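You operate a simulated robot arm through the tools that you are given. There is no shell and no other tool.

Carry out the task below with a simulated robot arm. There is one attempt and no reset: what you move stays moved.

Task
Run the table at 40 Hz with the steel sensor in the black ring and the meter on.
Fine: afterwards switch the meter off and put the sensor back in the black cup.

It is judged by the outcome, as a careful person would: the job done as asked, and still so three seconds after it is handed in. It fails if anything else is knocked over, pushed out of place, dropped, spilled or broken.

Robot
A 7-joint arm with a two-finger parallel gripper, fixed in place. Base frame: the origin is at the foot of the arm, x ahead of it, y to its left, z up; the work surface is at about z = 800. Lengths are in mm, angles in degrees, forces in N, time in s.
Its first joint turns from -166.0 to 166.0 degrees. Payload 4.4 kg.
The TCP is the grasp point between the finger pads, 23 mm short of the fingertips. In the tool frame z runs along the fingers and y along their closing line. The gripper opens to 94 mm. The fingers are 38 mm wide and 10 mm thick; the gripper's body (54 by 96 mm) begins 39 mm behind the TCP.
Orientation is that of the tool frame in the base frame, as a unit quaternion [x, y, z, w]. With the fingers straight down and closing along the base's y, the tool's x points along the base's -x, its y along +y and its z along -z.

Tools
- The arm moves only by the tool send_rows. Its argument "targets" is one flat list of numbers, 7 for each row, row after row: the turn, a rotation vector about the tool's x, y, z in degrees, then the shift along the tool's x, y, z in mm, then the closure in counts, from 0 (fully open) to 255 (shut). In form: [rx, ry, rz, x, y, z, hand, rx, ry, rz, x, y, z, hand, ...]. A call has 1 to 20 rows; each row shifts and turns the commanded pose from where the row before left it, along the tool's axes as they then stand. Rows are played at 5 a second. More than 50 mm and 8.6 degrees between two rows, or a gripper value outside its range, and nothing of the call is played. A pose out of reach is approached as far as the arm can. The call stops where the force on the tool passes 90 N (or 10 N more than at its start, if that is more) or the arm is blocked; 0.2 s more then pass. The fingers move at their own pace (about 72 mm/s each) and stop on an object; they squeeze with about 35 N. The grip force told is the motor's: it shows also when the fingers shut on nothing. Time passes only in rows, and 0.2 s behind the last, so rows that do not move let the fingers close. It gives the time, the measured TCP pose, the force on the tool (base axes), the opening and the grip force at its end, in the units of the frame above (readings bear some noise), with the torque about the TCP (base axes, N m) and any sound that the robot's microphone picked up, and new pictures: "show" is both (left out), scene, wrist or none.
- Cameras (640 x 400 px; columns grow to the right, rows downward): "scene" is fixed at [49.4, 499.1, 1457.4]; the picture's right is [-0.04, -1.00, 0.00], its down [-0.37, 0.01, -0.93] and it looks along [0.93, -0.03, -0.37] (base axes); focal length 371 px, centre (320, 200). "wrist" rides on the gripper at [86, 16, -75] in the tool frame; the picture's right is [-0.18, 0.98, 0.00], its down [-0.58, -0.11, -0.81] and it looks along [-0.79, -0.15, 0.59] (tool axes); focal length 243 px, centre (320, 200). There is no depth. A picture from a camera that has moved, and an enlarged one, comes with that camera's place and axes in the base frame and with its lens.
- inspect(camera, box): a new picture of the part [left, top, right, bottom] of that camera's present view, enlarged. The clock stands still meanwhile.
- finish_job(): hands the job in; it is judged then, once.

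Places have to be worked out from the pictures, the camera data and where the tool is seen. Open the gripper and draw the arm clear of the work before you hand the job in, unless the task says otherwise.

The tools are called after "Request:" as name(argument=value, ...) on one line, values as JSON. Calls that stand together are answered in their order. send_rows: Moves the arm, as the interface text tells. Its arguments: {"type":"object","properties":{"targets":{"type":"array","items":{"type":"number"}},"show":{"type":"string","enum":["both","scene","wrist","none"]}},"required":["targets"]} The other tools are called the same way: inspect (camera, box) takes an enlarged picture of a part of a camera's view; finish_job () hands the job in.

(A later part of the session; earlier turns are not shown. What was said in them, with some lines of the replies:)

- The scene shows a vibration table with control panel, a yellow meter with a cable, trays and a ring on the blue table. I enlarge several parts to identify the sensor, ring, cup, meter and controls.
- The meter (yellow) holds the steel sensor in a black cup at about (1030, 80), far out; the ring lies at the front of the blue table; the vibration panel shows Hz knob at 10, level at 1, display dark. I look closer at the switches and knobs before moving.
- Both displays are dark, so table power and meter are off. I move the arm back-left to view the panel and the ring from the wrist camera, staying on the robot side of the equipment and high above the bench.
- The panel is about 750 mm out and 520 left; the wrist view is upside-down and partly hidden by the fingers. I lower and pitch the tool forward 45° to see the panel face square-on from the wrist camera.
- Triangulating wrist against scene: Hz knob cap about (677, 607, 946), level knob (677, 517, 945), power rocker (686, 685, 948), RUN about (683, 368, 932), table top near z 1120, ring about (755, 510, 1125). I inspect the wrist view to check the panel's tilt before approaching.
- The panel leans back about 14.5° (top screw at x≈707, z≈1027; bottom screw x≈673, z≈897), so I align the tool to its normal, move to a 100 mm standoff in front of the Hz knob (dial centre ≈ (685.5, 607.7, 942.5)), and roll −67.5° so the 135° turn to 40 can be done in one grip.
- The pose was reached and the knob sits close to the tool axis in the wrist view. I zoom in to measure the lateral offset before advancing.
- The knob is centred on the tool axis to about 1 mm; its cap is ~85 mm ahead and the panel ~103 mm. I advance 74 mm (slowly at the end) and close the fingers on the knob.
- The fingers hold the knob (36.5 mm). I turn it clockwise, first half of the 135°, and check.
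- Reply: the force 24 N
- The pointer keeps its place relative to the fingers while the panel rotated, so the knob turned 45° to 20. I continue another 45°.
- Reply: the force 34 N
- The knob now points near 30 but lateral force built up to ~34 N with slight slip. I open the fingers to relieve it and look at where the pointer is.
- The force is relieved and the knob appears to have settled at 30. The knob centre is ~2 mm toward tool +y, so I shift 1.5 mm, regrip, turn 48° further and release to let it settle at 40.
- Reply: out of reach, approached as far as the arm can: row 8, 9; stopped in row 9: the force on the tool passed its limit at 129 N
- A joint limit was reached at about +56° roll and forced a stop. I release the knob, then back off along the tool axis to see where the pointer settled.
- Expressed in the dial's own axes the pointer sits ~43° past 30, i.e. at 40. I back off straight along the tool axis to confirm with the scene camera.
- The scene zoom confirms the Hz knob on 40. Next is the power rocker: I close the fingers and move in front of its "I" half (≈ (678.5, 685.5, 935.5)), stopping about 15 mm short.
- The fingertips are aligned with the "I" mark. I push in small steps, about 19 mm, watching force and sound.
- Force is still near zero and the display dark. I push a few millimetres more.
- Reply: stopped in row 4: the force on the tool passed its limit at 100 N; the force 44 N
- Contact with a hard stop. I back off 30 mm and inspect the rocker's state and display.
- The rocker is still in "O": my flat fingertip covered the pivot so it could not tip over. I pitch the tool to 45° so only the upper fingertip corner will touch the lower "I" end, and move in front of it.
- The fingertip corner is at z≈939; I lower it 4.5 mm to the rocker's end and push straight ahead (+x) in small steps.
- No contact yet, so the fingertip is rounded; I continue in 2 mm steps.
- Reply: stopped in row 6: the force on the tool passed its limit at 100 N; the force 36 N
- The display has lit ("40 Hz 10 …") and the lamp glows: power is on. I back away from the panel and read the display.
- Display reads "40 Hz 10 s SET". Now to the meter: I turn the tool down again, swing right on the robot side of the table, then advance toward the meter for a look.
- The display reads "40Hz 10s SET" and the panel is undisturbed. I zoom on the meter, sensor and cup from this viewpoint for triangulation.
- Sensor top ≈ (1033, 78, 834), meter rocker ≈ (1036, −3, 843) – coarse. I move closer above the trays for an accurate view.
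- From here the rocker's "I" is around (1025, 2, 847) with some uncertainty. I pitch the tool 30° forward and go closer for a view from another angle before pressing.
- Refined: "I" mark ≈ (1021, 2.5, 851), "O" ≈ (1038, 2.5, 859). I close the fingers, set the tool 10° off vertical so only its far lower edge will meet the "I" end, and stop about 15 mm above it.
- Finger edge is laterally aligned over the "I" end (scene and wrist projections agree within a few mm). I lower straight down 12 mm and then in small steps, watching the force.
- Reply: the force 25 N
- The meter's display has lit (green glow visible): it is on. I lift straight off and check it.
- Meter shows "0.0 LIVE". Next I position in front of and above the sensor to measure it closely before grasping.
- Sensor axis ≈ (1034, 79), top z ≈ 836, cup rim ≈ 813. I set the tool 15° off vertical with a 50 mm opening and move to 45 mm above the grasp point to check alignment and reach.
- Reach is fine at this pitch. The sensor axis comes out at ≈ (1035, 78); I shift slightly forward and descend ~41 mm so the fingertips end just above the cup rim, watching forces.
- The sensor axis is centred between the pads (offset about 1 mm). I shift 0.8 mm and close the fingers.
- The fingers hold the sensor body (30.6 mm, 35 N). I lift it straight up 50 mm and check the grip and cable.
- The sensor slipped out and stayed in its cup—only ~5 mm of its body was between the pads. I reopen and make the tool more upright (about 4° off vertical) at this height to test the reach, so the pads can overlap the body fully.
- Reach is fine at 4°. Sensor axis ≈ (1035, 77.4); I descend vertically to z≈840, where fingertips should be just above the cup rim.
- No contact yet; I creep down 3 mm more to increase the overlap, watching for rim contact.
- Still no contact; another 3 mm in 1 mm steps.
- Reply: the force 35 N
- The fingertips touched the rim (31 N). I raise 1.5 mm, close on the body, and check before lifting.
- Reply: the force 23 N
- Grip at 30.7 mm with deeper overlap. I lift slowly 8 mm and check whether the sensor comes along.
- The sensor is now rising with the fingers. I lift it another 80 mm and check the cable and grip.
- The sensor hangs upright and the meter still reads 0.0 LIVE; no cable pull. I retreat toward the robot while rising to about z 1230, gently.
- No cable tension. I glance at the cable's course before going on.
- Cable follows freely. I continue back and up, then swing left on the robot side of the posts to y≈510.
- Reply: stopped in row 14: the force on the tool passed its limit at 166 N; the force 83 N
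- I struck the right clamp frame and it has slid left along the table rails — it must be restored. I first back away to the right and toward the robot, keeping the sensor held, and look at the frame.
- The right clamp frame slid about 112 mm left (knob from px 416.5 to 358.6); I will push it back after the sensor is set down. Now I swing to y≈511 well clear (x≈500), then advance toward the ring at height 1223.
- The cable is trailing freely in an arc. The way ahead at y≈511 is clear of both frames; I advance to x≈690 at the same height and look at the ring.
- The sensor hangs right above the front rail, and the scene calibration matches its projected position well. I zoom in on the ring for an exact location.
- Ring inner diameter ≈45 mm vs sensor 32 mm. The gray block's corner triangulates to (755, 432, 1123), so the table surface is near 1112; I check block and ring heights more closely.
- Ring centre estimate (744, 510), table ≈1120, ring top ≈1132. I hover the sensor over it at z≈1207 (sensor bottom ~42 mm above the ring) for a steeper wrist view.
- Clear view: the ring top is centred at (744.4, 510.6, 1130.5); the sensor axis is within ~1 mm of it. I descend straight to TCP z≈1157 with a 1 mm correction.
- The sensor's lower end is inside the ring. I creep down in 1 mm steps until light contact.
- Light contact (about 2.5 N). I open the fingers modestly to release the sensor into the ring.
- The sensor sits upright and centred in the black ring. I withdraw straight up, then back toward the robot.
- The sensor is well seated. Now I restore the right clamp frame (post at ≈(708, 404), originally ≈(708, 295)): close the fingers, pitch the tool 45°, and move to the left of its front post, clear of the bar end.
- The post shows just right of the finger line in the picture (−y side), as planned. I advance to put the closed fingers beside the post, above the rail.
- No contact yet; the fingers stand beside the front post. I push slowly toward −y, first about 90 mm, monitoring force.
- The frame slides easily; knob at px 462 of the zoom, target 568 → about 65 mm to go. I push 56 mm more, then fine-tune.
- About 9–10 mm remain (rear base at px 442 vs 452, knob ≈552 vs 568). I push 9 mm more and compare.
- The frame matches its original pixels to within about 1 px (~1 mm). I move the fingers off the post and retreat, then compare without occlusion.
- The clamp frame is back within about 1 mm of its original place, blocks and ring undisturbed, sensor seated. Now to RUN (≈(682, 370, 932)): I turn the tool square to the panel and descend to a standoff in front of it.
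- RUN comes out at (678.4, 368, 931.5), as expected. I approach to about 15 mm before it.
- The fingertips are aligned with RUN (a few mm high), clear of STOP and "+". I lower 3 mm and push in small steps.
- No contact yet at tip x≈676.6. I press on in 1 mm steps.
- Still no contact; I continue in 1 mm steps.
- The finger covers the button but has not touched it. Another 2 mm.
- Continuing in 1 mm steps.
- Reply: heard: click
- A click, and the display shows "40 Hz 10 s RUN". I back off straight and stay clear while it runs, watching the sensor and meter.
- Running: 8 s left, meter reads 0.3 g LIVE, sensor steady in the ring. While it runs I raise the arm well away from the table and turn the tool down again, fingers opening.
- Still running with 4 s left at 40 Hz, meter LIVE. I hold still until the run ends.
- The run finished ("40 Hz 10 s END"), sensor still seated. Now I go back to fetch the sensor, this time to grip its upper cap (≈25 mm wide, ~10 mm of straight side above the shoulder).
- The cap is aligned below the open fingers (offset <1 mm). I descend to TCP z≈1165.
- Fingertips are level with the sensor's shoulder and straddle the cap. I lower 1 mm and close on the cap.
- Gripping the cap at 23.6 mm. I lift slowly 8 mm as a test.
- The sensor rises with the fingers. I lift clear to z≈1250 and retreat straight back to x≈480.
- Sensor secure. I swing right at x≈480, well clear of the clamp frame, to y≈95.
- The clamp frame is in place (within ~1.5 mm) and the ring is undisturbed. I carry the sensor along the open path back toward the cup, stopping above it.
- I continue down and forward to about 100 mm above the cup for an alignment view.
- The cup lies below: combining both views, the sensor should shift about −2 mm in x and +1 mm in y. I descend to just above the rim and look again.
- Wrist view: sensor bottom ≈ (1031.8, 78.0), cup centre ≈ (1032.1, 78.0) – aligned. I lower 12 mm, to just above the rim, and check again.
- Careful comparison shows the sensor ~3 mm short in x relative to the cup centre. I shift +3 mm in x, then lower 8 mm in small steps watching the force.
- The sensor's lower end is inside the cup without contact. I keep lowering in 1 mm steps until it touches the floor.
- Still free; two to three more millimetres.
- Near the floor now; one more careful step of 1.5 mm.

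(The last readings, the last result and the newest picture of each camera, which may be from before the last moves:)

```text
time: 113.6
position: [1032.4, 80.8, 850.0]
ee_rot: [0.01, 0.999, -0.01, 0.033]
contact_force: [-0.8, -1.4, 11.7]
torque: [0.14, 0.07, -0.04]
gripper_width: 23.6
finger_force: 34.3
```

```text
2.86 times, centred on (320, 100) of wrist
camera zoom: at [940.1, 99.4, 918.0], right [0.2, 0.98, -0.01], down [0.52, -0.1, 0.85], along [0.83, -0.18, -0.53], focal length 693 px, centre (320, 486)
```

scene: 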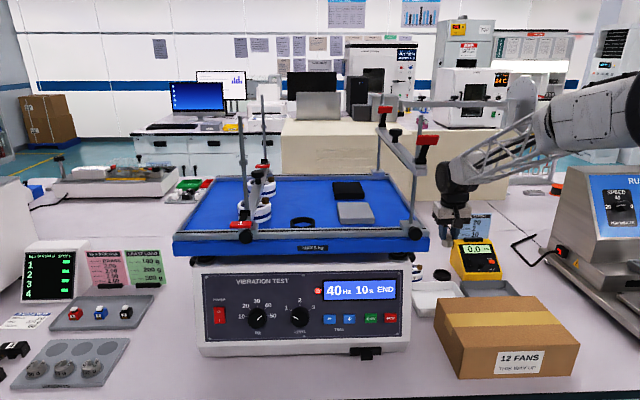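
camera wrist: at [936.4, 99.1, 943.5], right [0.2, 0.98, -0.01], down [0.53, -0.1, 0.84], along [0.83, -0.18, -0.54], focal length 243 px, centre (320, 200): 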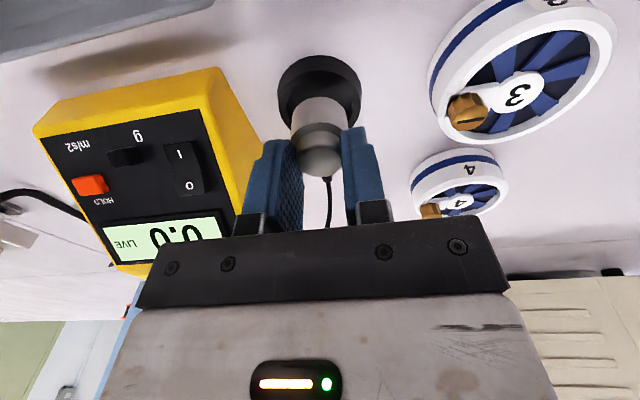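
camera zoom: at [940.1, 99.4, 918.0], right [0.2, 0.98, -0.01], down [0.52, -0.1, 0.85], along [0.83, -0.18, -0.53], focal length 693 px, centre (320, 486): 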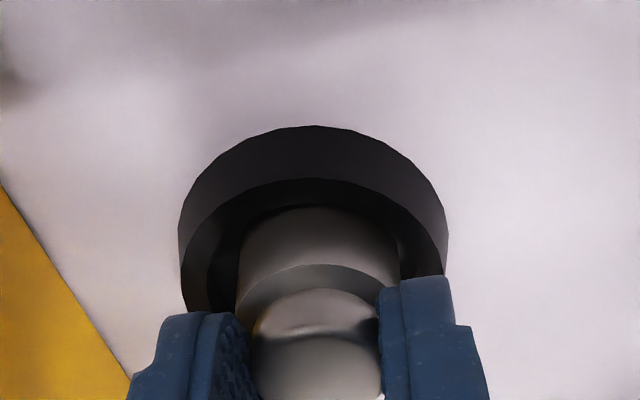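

Floor contact (≈12 N) at the expected height. I release the sensor by opening the fingers.

Request:
send_rows(targets=[0, 0, 0, 0, 0, 0, 180, 0, 0, 0, 0, 0, 0, 140, 0, 0, 0, 0, 0, 0, 130], show="none")

Request:
inspect(camera="wrist", box=[240, 30, 400, 170])

Request:
inspect(camera="scene", box=[420, 240, 480, 285])

```text
time: 114.4
position: [1030.5, 80.7, 847.8]
ee_rot: [0.009, 0.999, -0.01, 0.032]
contact_force: [-1.7, -0.3, 1.0]
torque: [-0.02, 0.0, -0.03]
gripper_width: 45.9
finger_force: 0.1
```

```text
2.86 times, centred on (320, 100) of wrist
camera zoom: at [939.8, 99.5, 916.8], right [0.2, 0.98, -0.01], down [0.53, -0.1, 0.84], along [0.83, -0.18, -0.54], focal length 693 px, centre (320, 486)
```

zoom: 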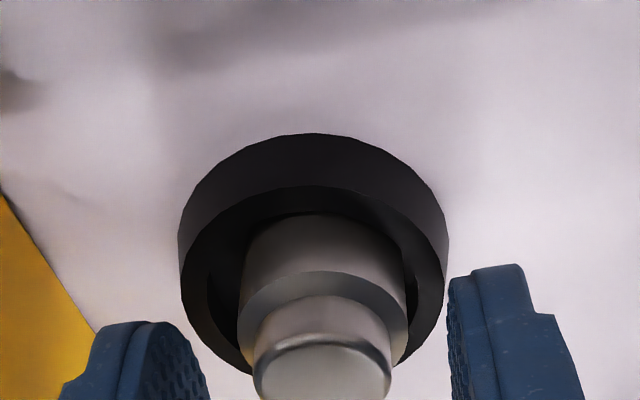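

```text
8.89 times, centred on (450, 262) of scene
camera zoom: at [49.4, 499.1, 1457.4], right [-0.04, -1.0, 0.0], down [-0.37, 0.01, -0.93], along [0.93, -0.03, -0.37], focal length 3301 px, centre (-836, -356)
```

zoom: 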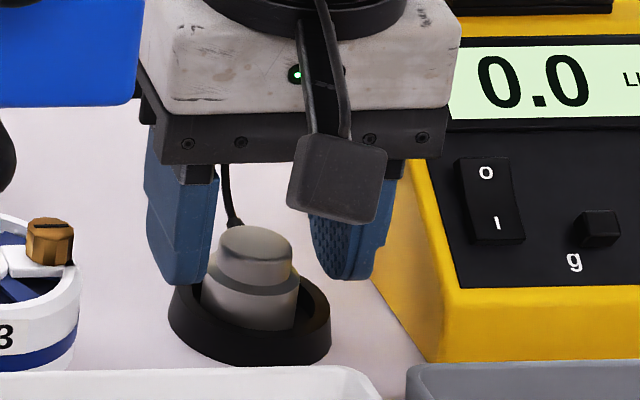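

The sensor stands in the cup. I lift the open fingers straight up to see it unobstructed.

Request:
send_rows(targets=[0, 0, 0, -0.6, -0.2, -10, 120, 0, 0, 0, -1.9, -0.6, -30, 118, 0, 0, 0, -2.5, -0.8, -40, 118, 0, 0, 0, 0, 0, 0, 118], show="both")

Request:
inspect(camera="wrist", box=[220, 0, 420, 160])

Request:
inspect(camera="scene", box=[420, 240, 480, 285])

```text
time: 115.4
position: [1030.9, 81.0, 928.0]
ee_rot: [0.01, 0.999, -0.01, 0.032]
contact_force: [0.3, 0.2, 0.1]
torque: [-0.03, -0.01, 0.02]
gripper_width: 50.5
finger_force: 0.1
camera wrist: at [939.4, 99.6, 996.7], right [0.2, 0.98, -0.01], down [0.53, -0.1, 0.84], along [0.83, -0.18, -0.54], focal length 243 px, centre (320, 200)
```

scene: 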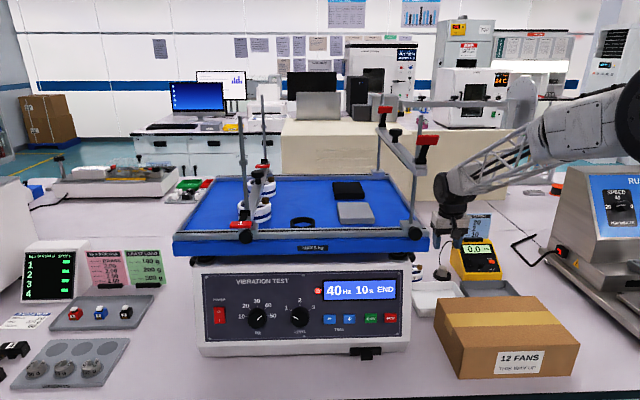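
wrist: 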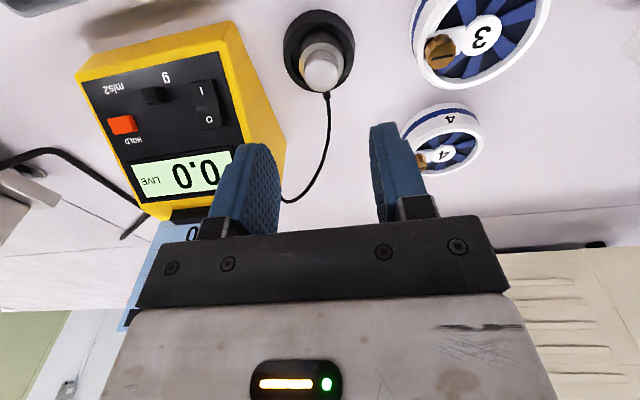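

```text
2.50 times, centred on (320, 80) of wrist
camera zoom: at [939.4, 99.6, 996.7], right [0.2, 0.98, -0.01], down [0.53, -0.1, 0.84], along [0.83, -0.18, -0.54], focal length 606 px, centre (320, 500)
```

zoom: 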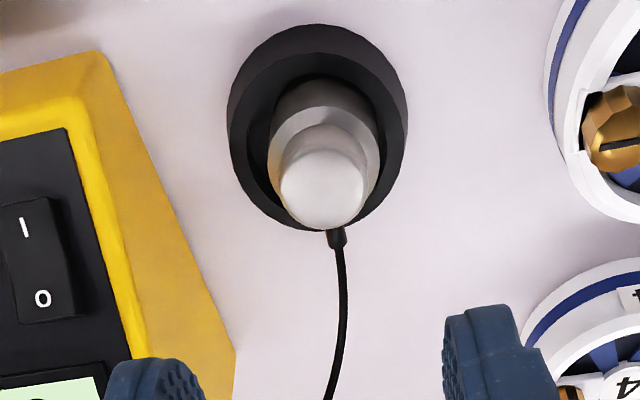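

```text
8.89 times, centred on (450, 262) of scene
camera zoom: at [49.4, 499.1, 1457.4], right [-0.04, -1.0, 0.0], down [-0.37, 0.01, -0.93], along [0.93, -0.03, -0.37], focal length 3301 px, centre (-836, -356)
```

zoom: 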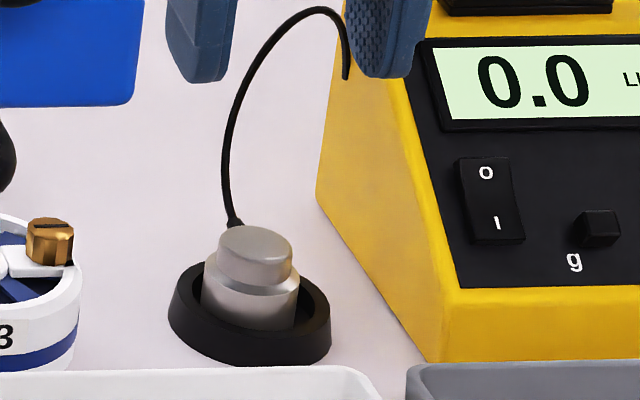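

The sensor is back upright in the black cup. Next, the meter: I close the fingers, move above the rocker's "O" end (≈(1039, 2.5, 861)) and come down to ~12 mm above it.

Request:
send_rows(targets=[0, 0, 0, -2, -0.7, -32, 118, 0, 0, 0, 5.2, -39.4, 0.5, 200, 0, 0, 0, 5.2, -39.4, 0.5, 255, 0, 0, 0, 0, 0, 0, 255, 0, 0, 0, 1.9, 0.6, 30, 255, 0, 0, 0, 1.9, 0.6, 30, 255, 0, 0, 0, 0, 0, 0, 255], show="both")

Request:
inspect(camera="wrist", box=[220, 60, 420, 220])

Request:
inspect(camera="scene", box=[430, 220, 530, 290])

```text
time: 117.0
position: [1019.3, 1.9, 899.3]
ee_rot: [0.009, 0.999, -0.01, 0.032]
contact_force: [0.9, 0.5, -0.4]
torque: [-0.01, 0.02, 0.01]
gripper_width: 0.0
finger_force: 35.0
camera wrist: at [927.3, 21.1, 967.9], right [0.2, 0.98, -0.01], down [0.53, -0.1, 0.84], along [0.83, -0.18, -0.54], focal length 243 px, centre (320, 200)
```

scene: 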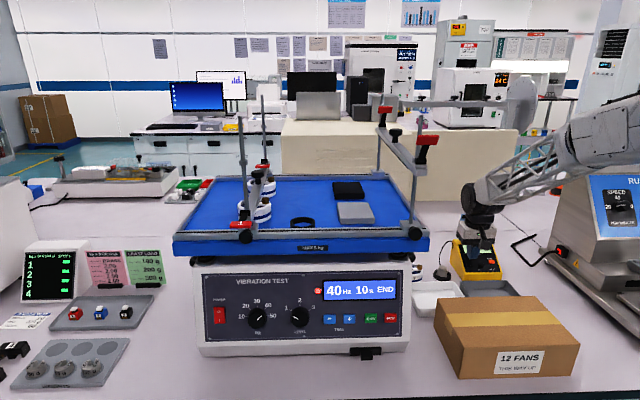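
wrist: 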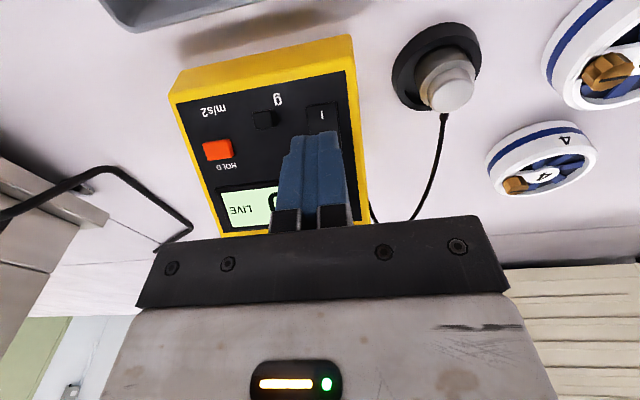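

```text
2.50 times, centred on (320, 140) of wrist
camera zoom: at [927.3, 21.1, 967.9], right [0.2, 0.98, -0.01], down [0.53, -0.1, 0.84], along [0.83, -0.18, -0.54], focal length 606 px, centre (320, 350)
```

zoom: 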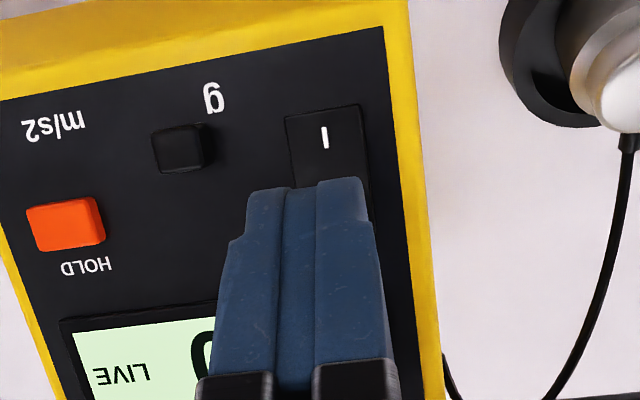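

```text
5.71 times, centred on (480, 255) of scene
camera zoom: at [49.4, 499.1, 1457.4], right [-0.04, -1.0, 0.0], down [-0.37, 0.01, -0.93], along [0.93, -0.03, -0.37], focal length 2122 px, centre (-594, -114)
```

zoom: 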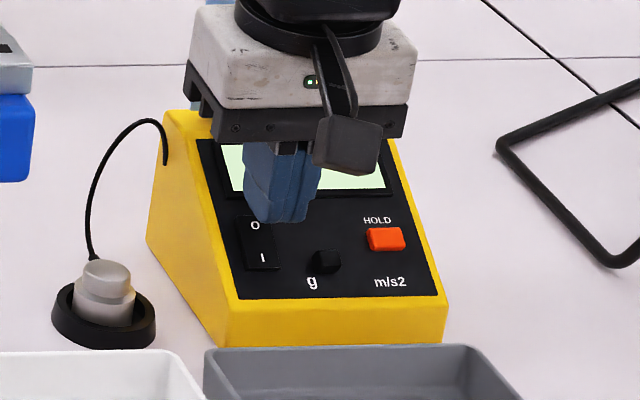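

Finger edge is over the "O" end. I descend 10 mm, then in 1 mm steps, watching the display and force.

Request:
send_rows(targets=[0, 0, 0, 0.4, 0.13, 6, 255, 0, 0, 0, 0.26, 0.1, 4, 255, 0, 0, 0, 0.07, 0.02, 1, 255, 0, 0, 0, 0.07, 0.02, 1, 255, 0, 0, 0, 0, 0, 0, 255], show="none")

Request:
inspect(camera="scene", box=[430, 220, 530, 290])

```text
time: 118.2
position: [1020.4, 1.2, 889.2]
ee_rot: [0.01, 0.999, -0.01, 0.033]
contact_force: [3.6, 1.1, 5.9]
torque: [0.04, -0.22, -0.02]
gripper_width: 0.0
finger_force: 34.9
```

```text
5.71 times, centred on (480, 255) of scene
camera zoom: at [49.4, 499.1, 1457.4], right [-0.04, -1.0, 0.0], down [-0.37, 0.01, -0.93], along [0.93, -0.03, -0.37], focal length 2122 px, centre (-594, -114)
```

zoom: 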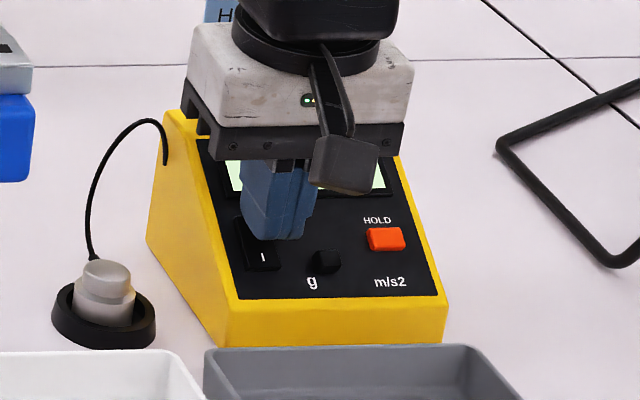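

Contact begins (≈7 N). I press further in 1 mm steps.

Request:
send_rows(targets=[0, 0, 0, 0.07, 0.02, 1, 255, 0, 0, 0, 0.07, 0.02, 1, 255, 0, 0, 0, 0, 0, 0, 255], show="none")

Request:
inspect(camera="scene", box=[430, 220, 530, 290])

```text
time: 119.0
position: [1019.6, 1.6, 886.8]
ee_rot: [0.01, 0.999, -0.01, 0.034]
contact_force: [15.2, -1.1, 19.4]
torque: [0.15, -0.97, -0.13]
gripper_width: 0.0
finger_force: 34.8
```

```text
5.71 times, centred on (480, 255) of scene
camera zoom: at [49.4, 499.1, 1457.4], right [-0.04, -1.0, 0.0], down [-0.37, 0.01, -0.93], along [0.93, -0.03, -0.37], focal length 2122 px, centre (-594, -114)
```

zoom: 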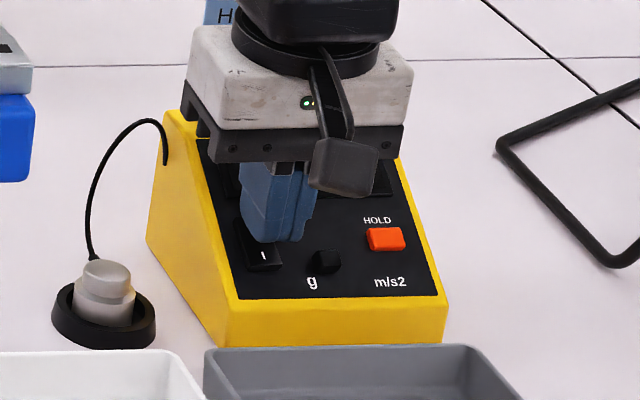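

The meter's display has gone dark: it is off. I lift straight up and verify.

Request:
send_rows(targets=[0, 0, 0, -0.3, -0.1, -5, 255, 0, 0, 0, -1.9, -0.6, -30, 255, 0, 0, 0, -2.5, -0.8, -40, 255, 0, 0, 0, 40, 0, -20, 200, 0, 0, 0, 45, 0, -20, 120, 0, 0, 0, 45, 0, -20, 0, 0, 0, 0, 45, 0, -20, 0, 0, 0, 0, 45, 0, -20, 0, 0, 0, 0, 0, 0, 0, 0], show="both")

Request:
inspect(camera="scene", box=[430, 230, 510, 285])

Request:
inspect(camera="scene", box=[400, 200, 560, 310])

Request:
inspect(camera="scene", box=[190, 255, 430, 365])

Request:
inspect(camera="scene", box=[220, 150, 400, 260])

```text
time: 121.0
position: [794.0, 8.0, 1047.4]
ee_rot: [0.009, 0.999, -0.01, 0.032]
contact_force: [-0.1, 0.0, 1.0]
torque: [-0.02, 0.03, 0.0]
gripper_width: 94.0
finger_force: 0.0
camera wrist: at [701.5, 27.0, 1115.3], right [0.2, 0.98, -0.01], down [0.53, -0.1, 0.84], along [0.83, -0.18, -0.54], focal length 243 px, centre (320, 200)
```

scene: 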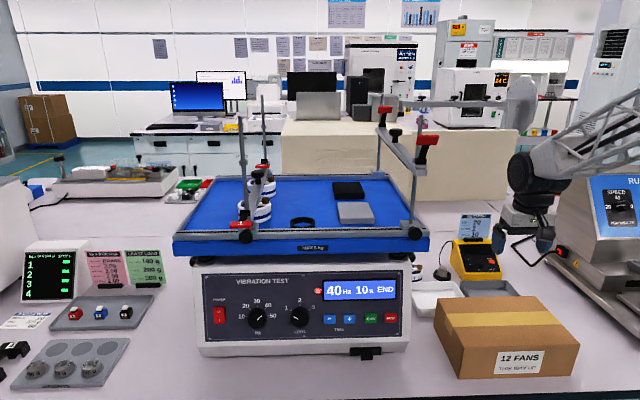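
wrist: 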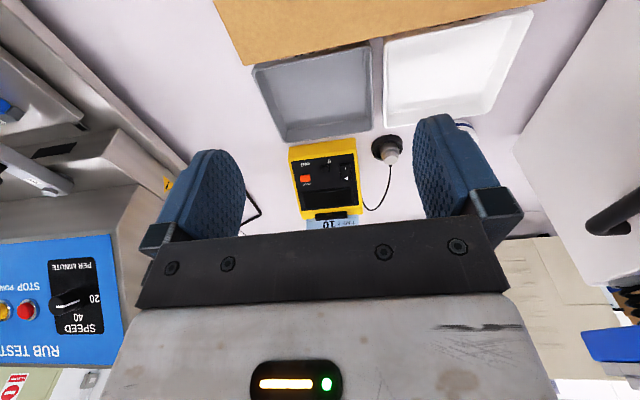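

```text
7.27 times, centred on (470, 258) of scene
camera zoom: at [49.4, 499.1, 1457.4], right [-0.04, -1.0, 0.0], down [-0.37, 0.01, -0.93], along [0.93, -0.03, -0.37], focal length 2701 px, centre (-771, -218)
```

zoom: 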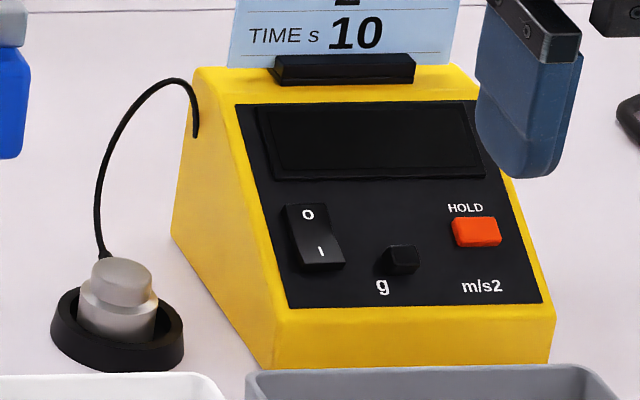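

```text
3.64 times, centred on (480, 255) of scene
camera zoom: at [49.4, 499.1, 1457.4], right [-0.04, -1.0, 0.0], down [-0.37, 0.01, -0.93], along [0.93, -0.03, -0.37], focal length 1351 px, centre (-262, 0)
```

zoom: 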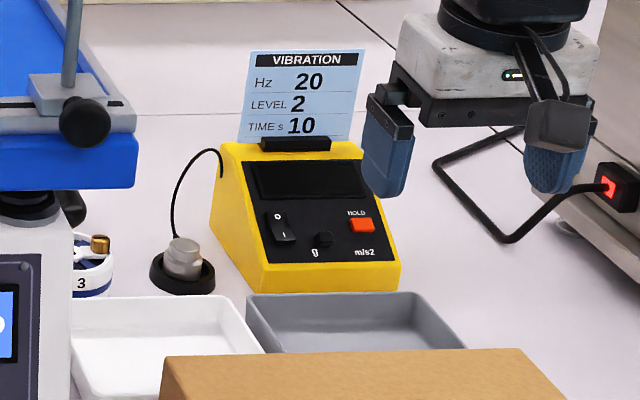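

```text
2.67 times, centred on (310, 310) of scene
camera zoom: at [49.4, 499.1, 1457.4], right [-0.04, -1.0, 0.0], down [-0.37, 0.01, -0.93], along [0.93, -0.03, -0.37], focal length 990 px, centre (347, -93)
```

zoom: 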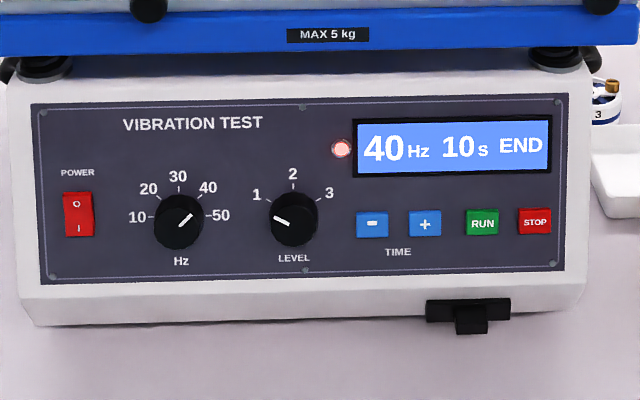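

```text
3.56 times, centred on (310, 205) of scene
camera zoom: at [49.4, 499.1, 1457.4], right [-0.04, -1.0, 0.0], down [-0.37, 0.01, -0.93], along [0.93, -0.03, -0.37], focal length 1320 px, centre (356, 182)
```

zoom: 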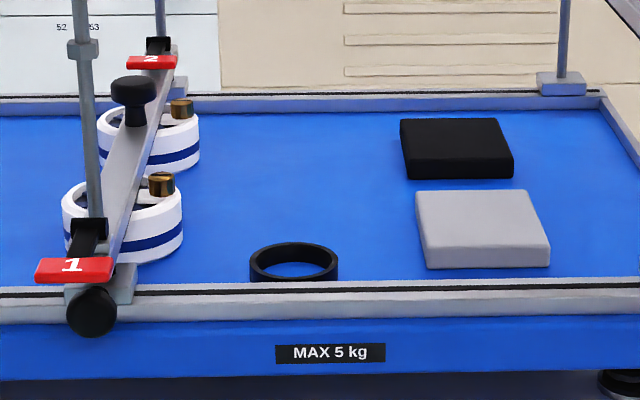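

Everything is as asked: the run ended at 40 Hz, the meter is off, the sensor is upright in the black cup, ring, blocks, fans and clamp frame in place. I draw the open gripper up and back, clear of the work.

Request:
send_rows(targets=[0, 0, 0, 21.8, -1.2, -35.2, 0, 0, 0, 0, 21.8, -1.2, -35.2, 0, 0, 0, 0, 21.8, -1.2, -35.2, 0, 0, 0, 0, 21.8, -1.2, -35.2, 0, 0, 0, 0, 21.8, -1.2, -35.2, 0, 0, 0, 0, 21.8, -1.2, -35.2, 0, 0, 0, 0, 0, 0, 0, 0, 0, 0, 0, 0, 0, 0, 0], show="both")

Request:
inspect(camera="scene", box=[350, 90, 450, 250])

Request:
inspect(camera="scene", box=[0, 230, 180, 400])

Request:
inspect(camera="scene", box=[400, 200, 560, 310])

```text
time: 122.8
position: [647.4, 7.6, 1247.4]
ee_rot: [0.01, 0.999, -0.01, 0.033]
contact_force: [0.4, -0.1, -0.1]
torque: [-0.02, 0.04, 0.02]
gripper_width: 93.9
finger_force: 0.0
camera wrist: at [557.0, 27.0, 1317.1], right [0.2, 0.98, -0.01], down [0.53, -0.1, 0.84], along [0.83, -0.18, -0.54], focal length 243 px, centre (320, 200)
```

scene: 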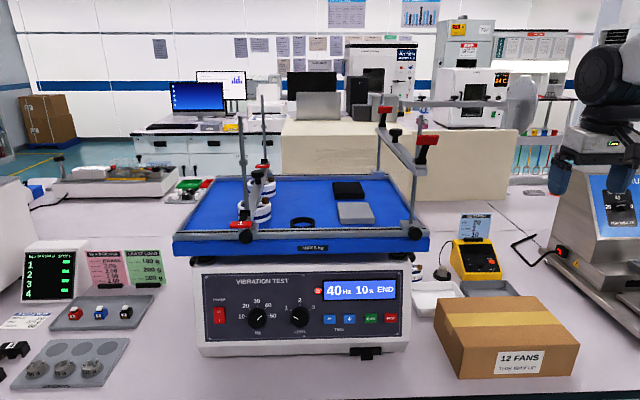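
wrist: 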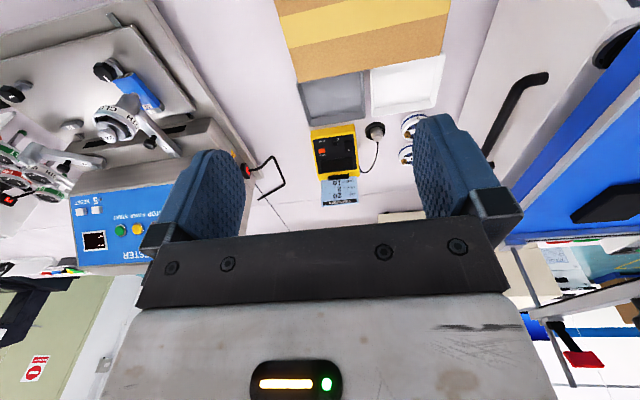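

```text
2.50 times, centred on (400, 170) of scene
camera zoom: at [49.4, 499.1, 1457.4], right [-0.04, -1.0, 0.0], down [-0.37, 0.01, -0.93], along [0.93, -0.03, -0.37], focal length 928 px, centre (120, 275)
```

zoom: 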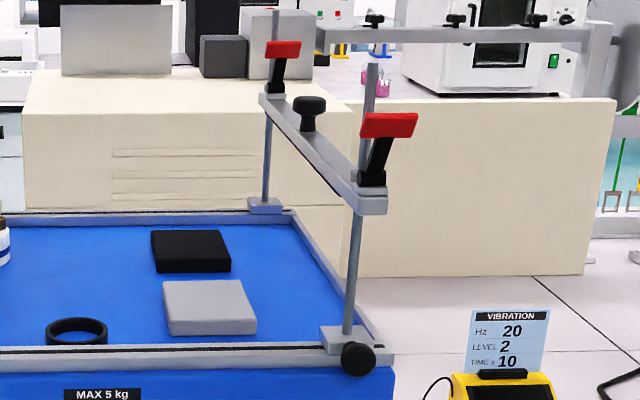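

```text
2.35 times, centred on (90, 315) of scene
camera zoom: at [49.4, 499.1, 1457.4], right [-0.04, -1.0, 0.0], down [-0.37, 0.01, -0.93], along [0.93, -0.03, -0.37], focal length 874 px, centre (861, -71)
```

zoom: 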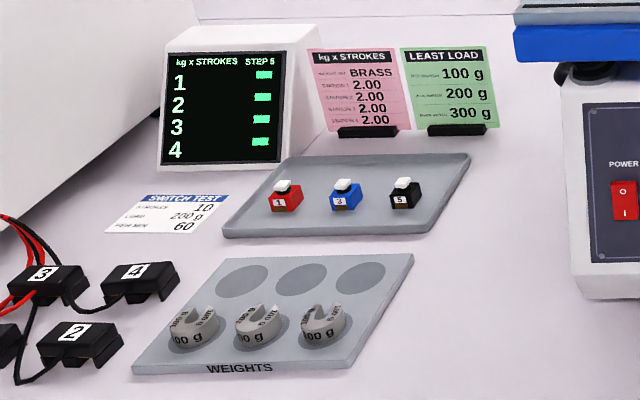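

```text
3.64 times, centred on (480, 255) of scene
camera zoom: at [49.4, 499.1, 1457.4], right [-0.04, -1.0, 0.0], down [-0.37, 0.01, -0.93], along [0.93, -0.03, -0.37], focal length 1351 px, centre (-262, 0)
```

zoom: 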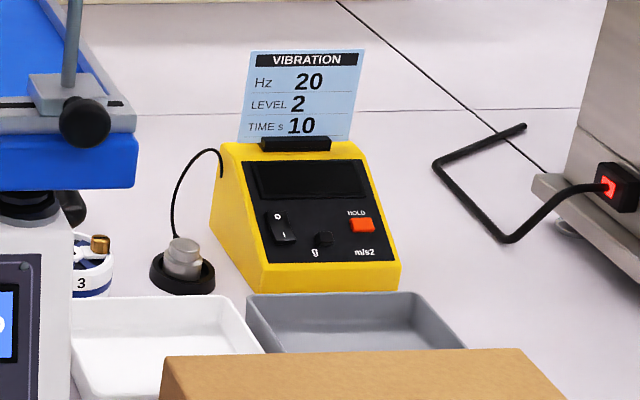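

The final pictures show the meter dark with its rocker on "O", and the sensor upright in the black cup. The table display reads "40 Hz 10 s END". The clamp frame I bumped is back to about 1.5 mm from where it started, and the other items look unmoved. The arm is clear with the gripper open, so I hand the job in.

Request:
finish_job()

```text
The job is handed in.
```

The table ran its full 10 s at 40 Hz with the steel sensor in the black ring and the meter on. Afterwards I switched the meter off and put the sensor back upright in the black cup. During the run the meter read about 0.3 g.

- **Clamp frame bumped:** while carrying the sensor over, the hand hit the right-hand clamp frame and slid it about 110 mm along the table rails. I pushed it back before the run. From the pictures it sits about 1.5 mm from where it started.
- **Settings left as they are:** the task gave only the frequency, so I left the level at 1 and the time at its default of 10 s, although the card by the meter says level 2. The table power is still on and the knob is still at 40 Hz.
- **Everything else:** nothing else looks moved in the final pictures. The arm is drawn clear with the gripper open.
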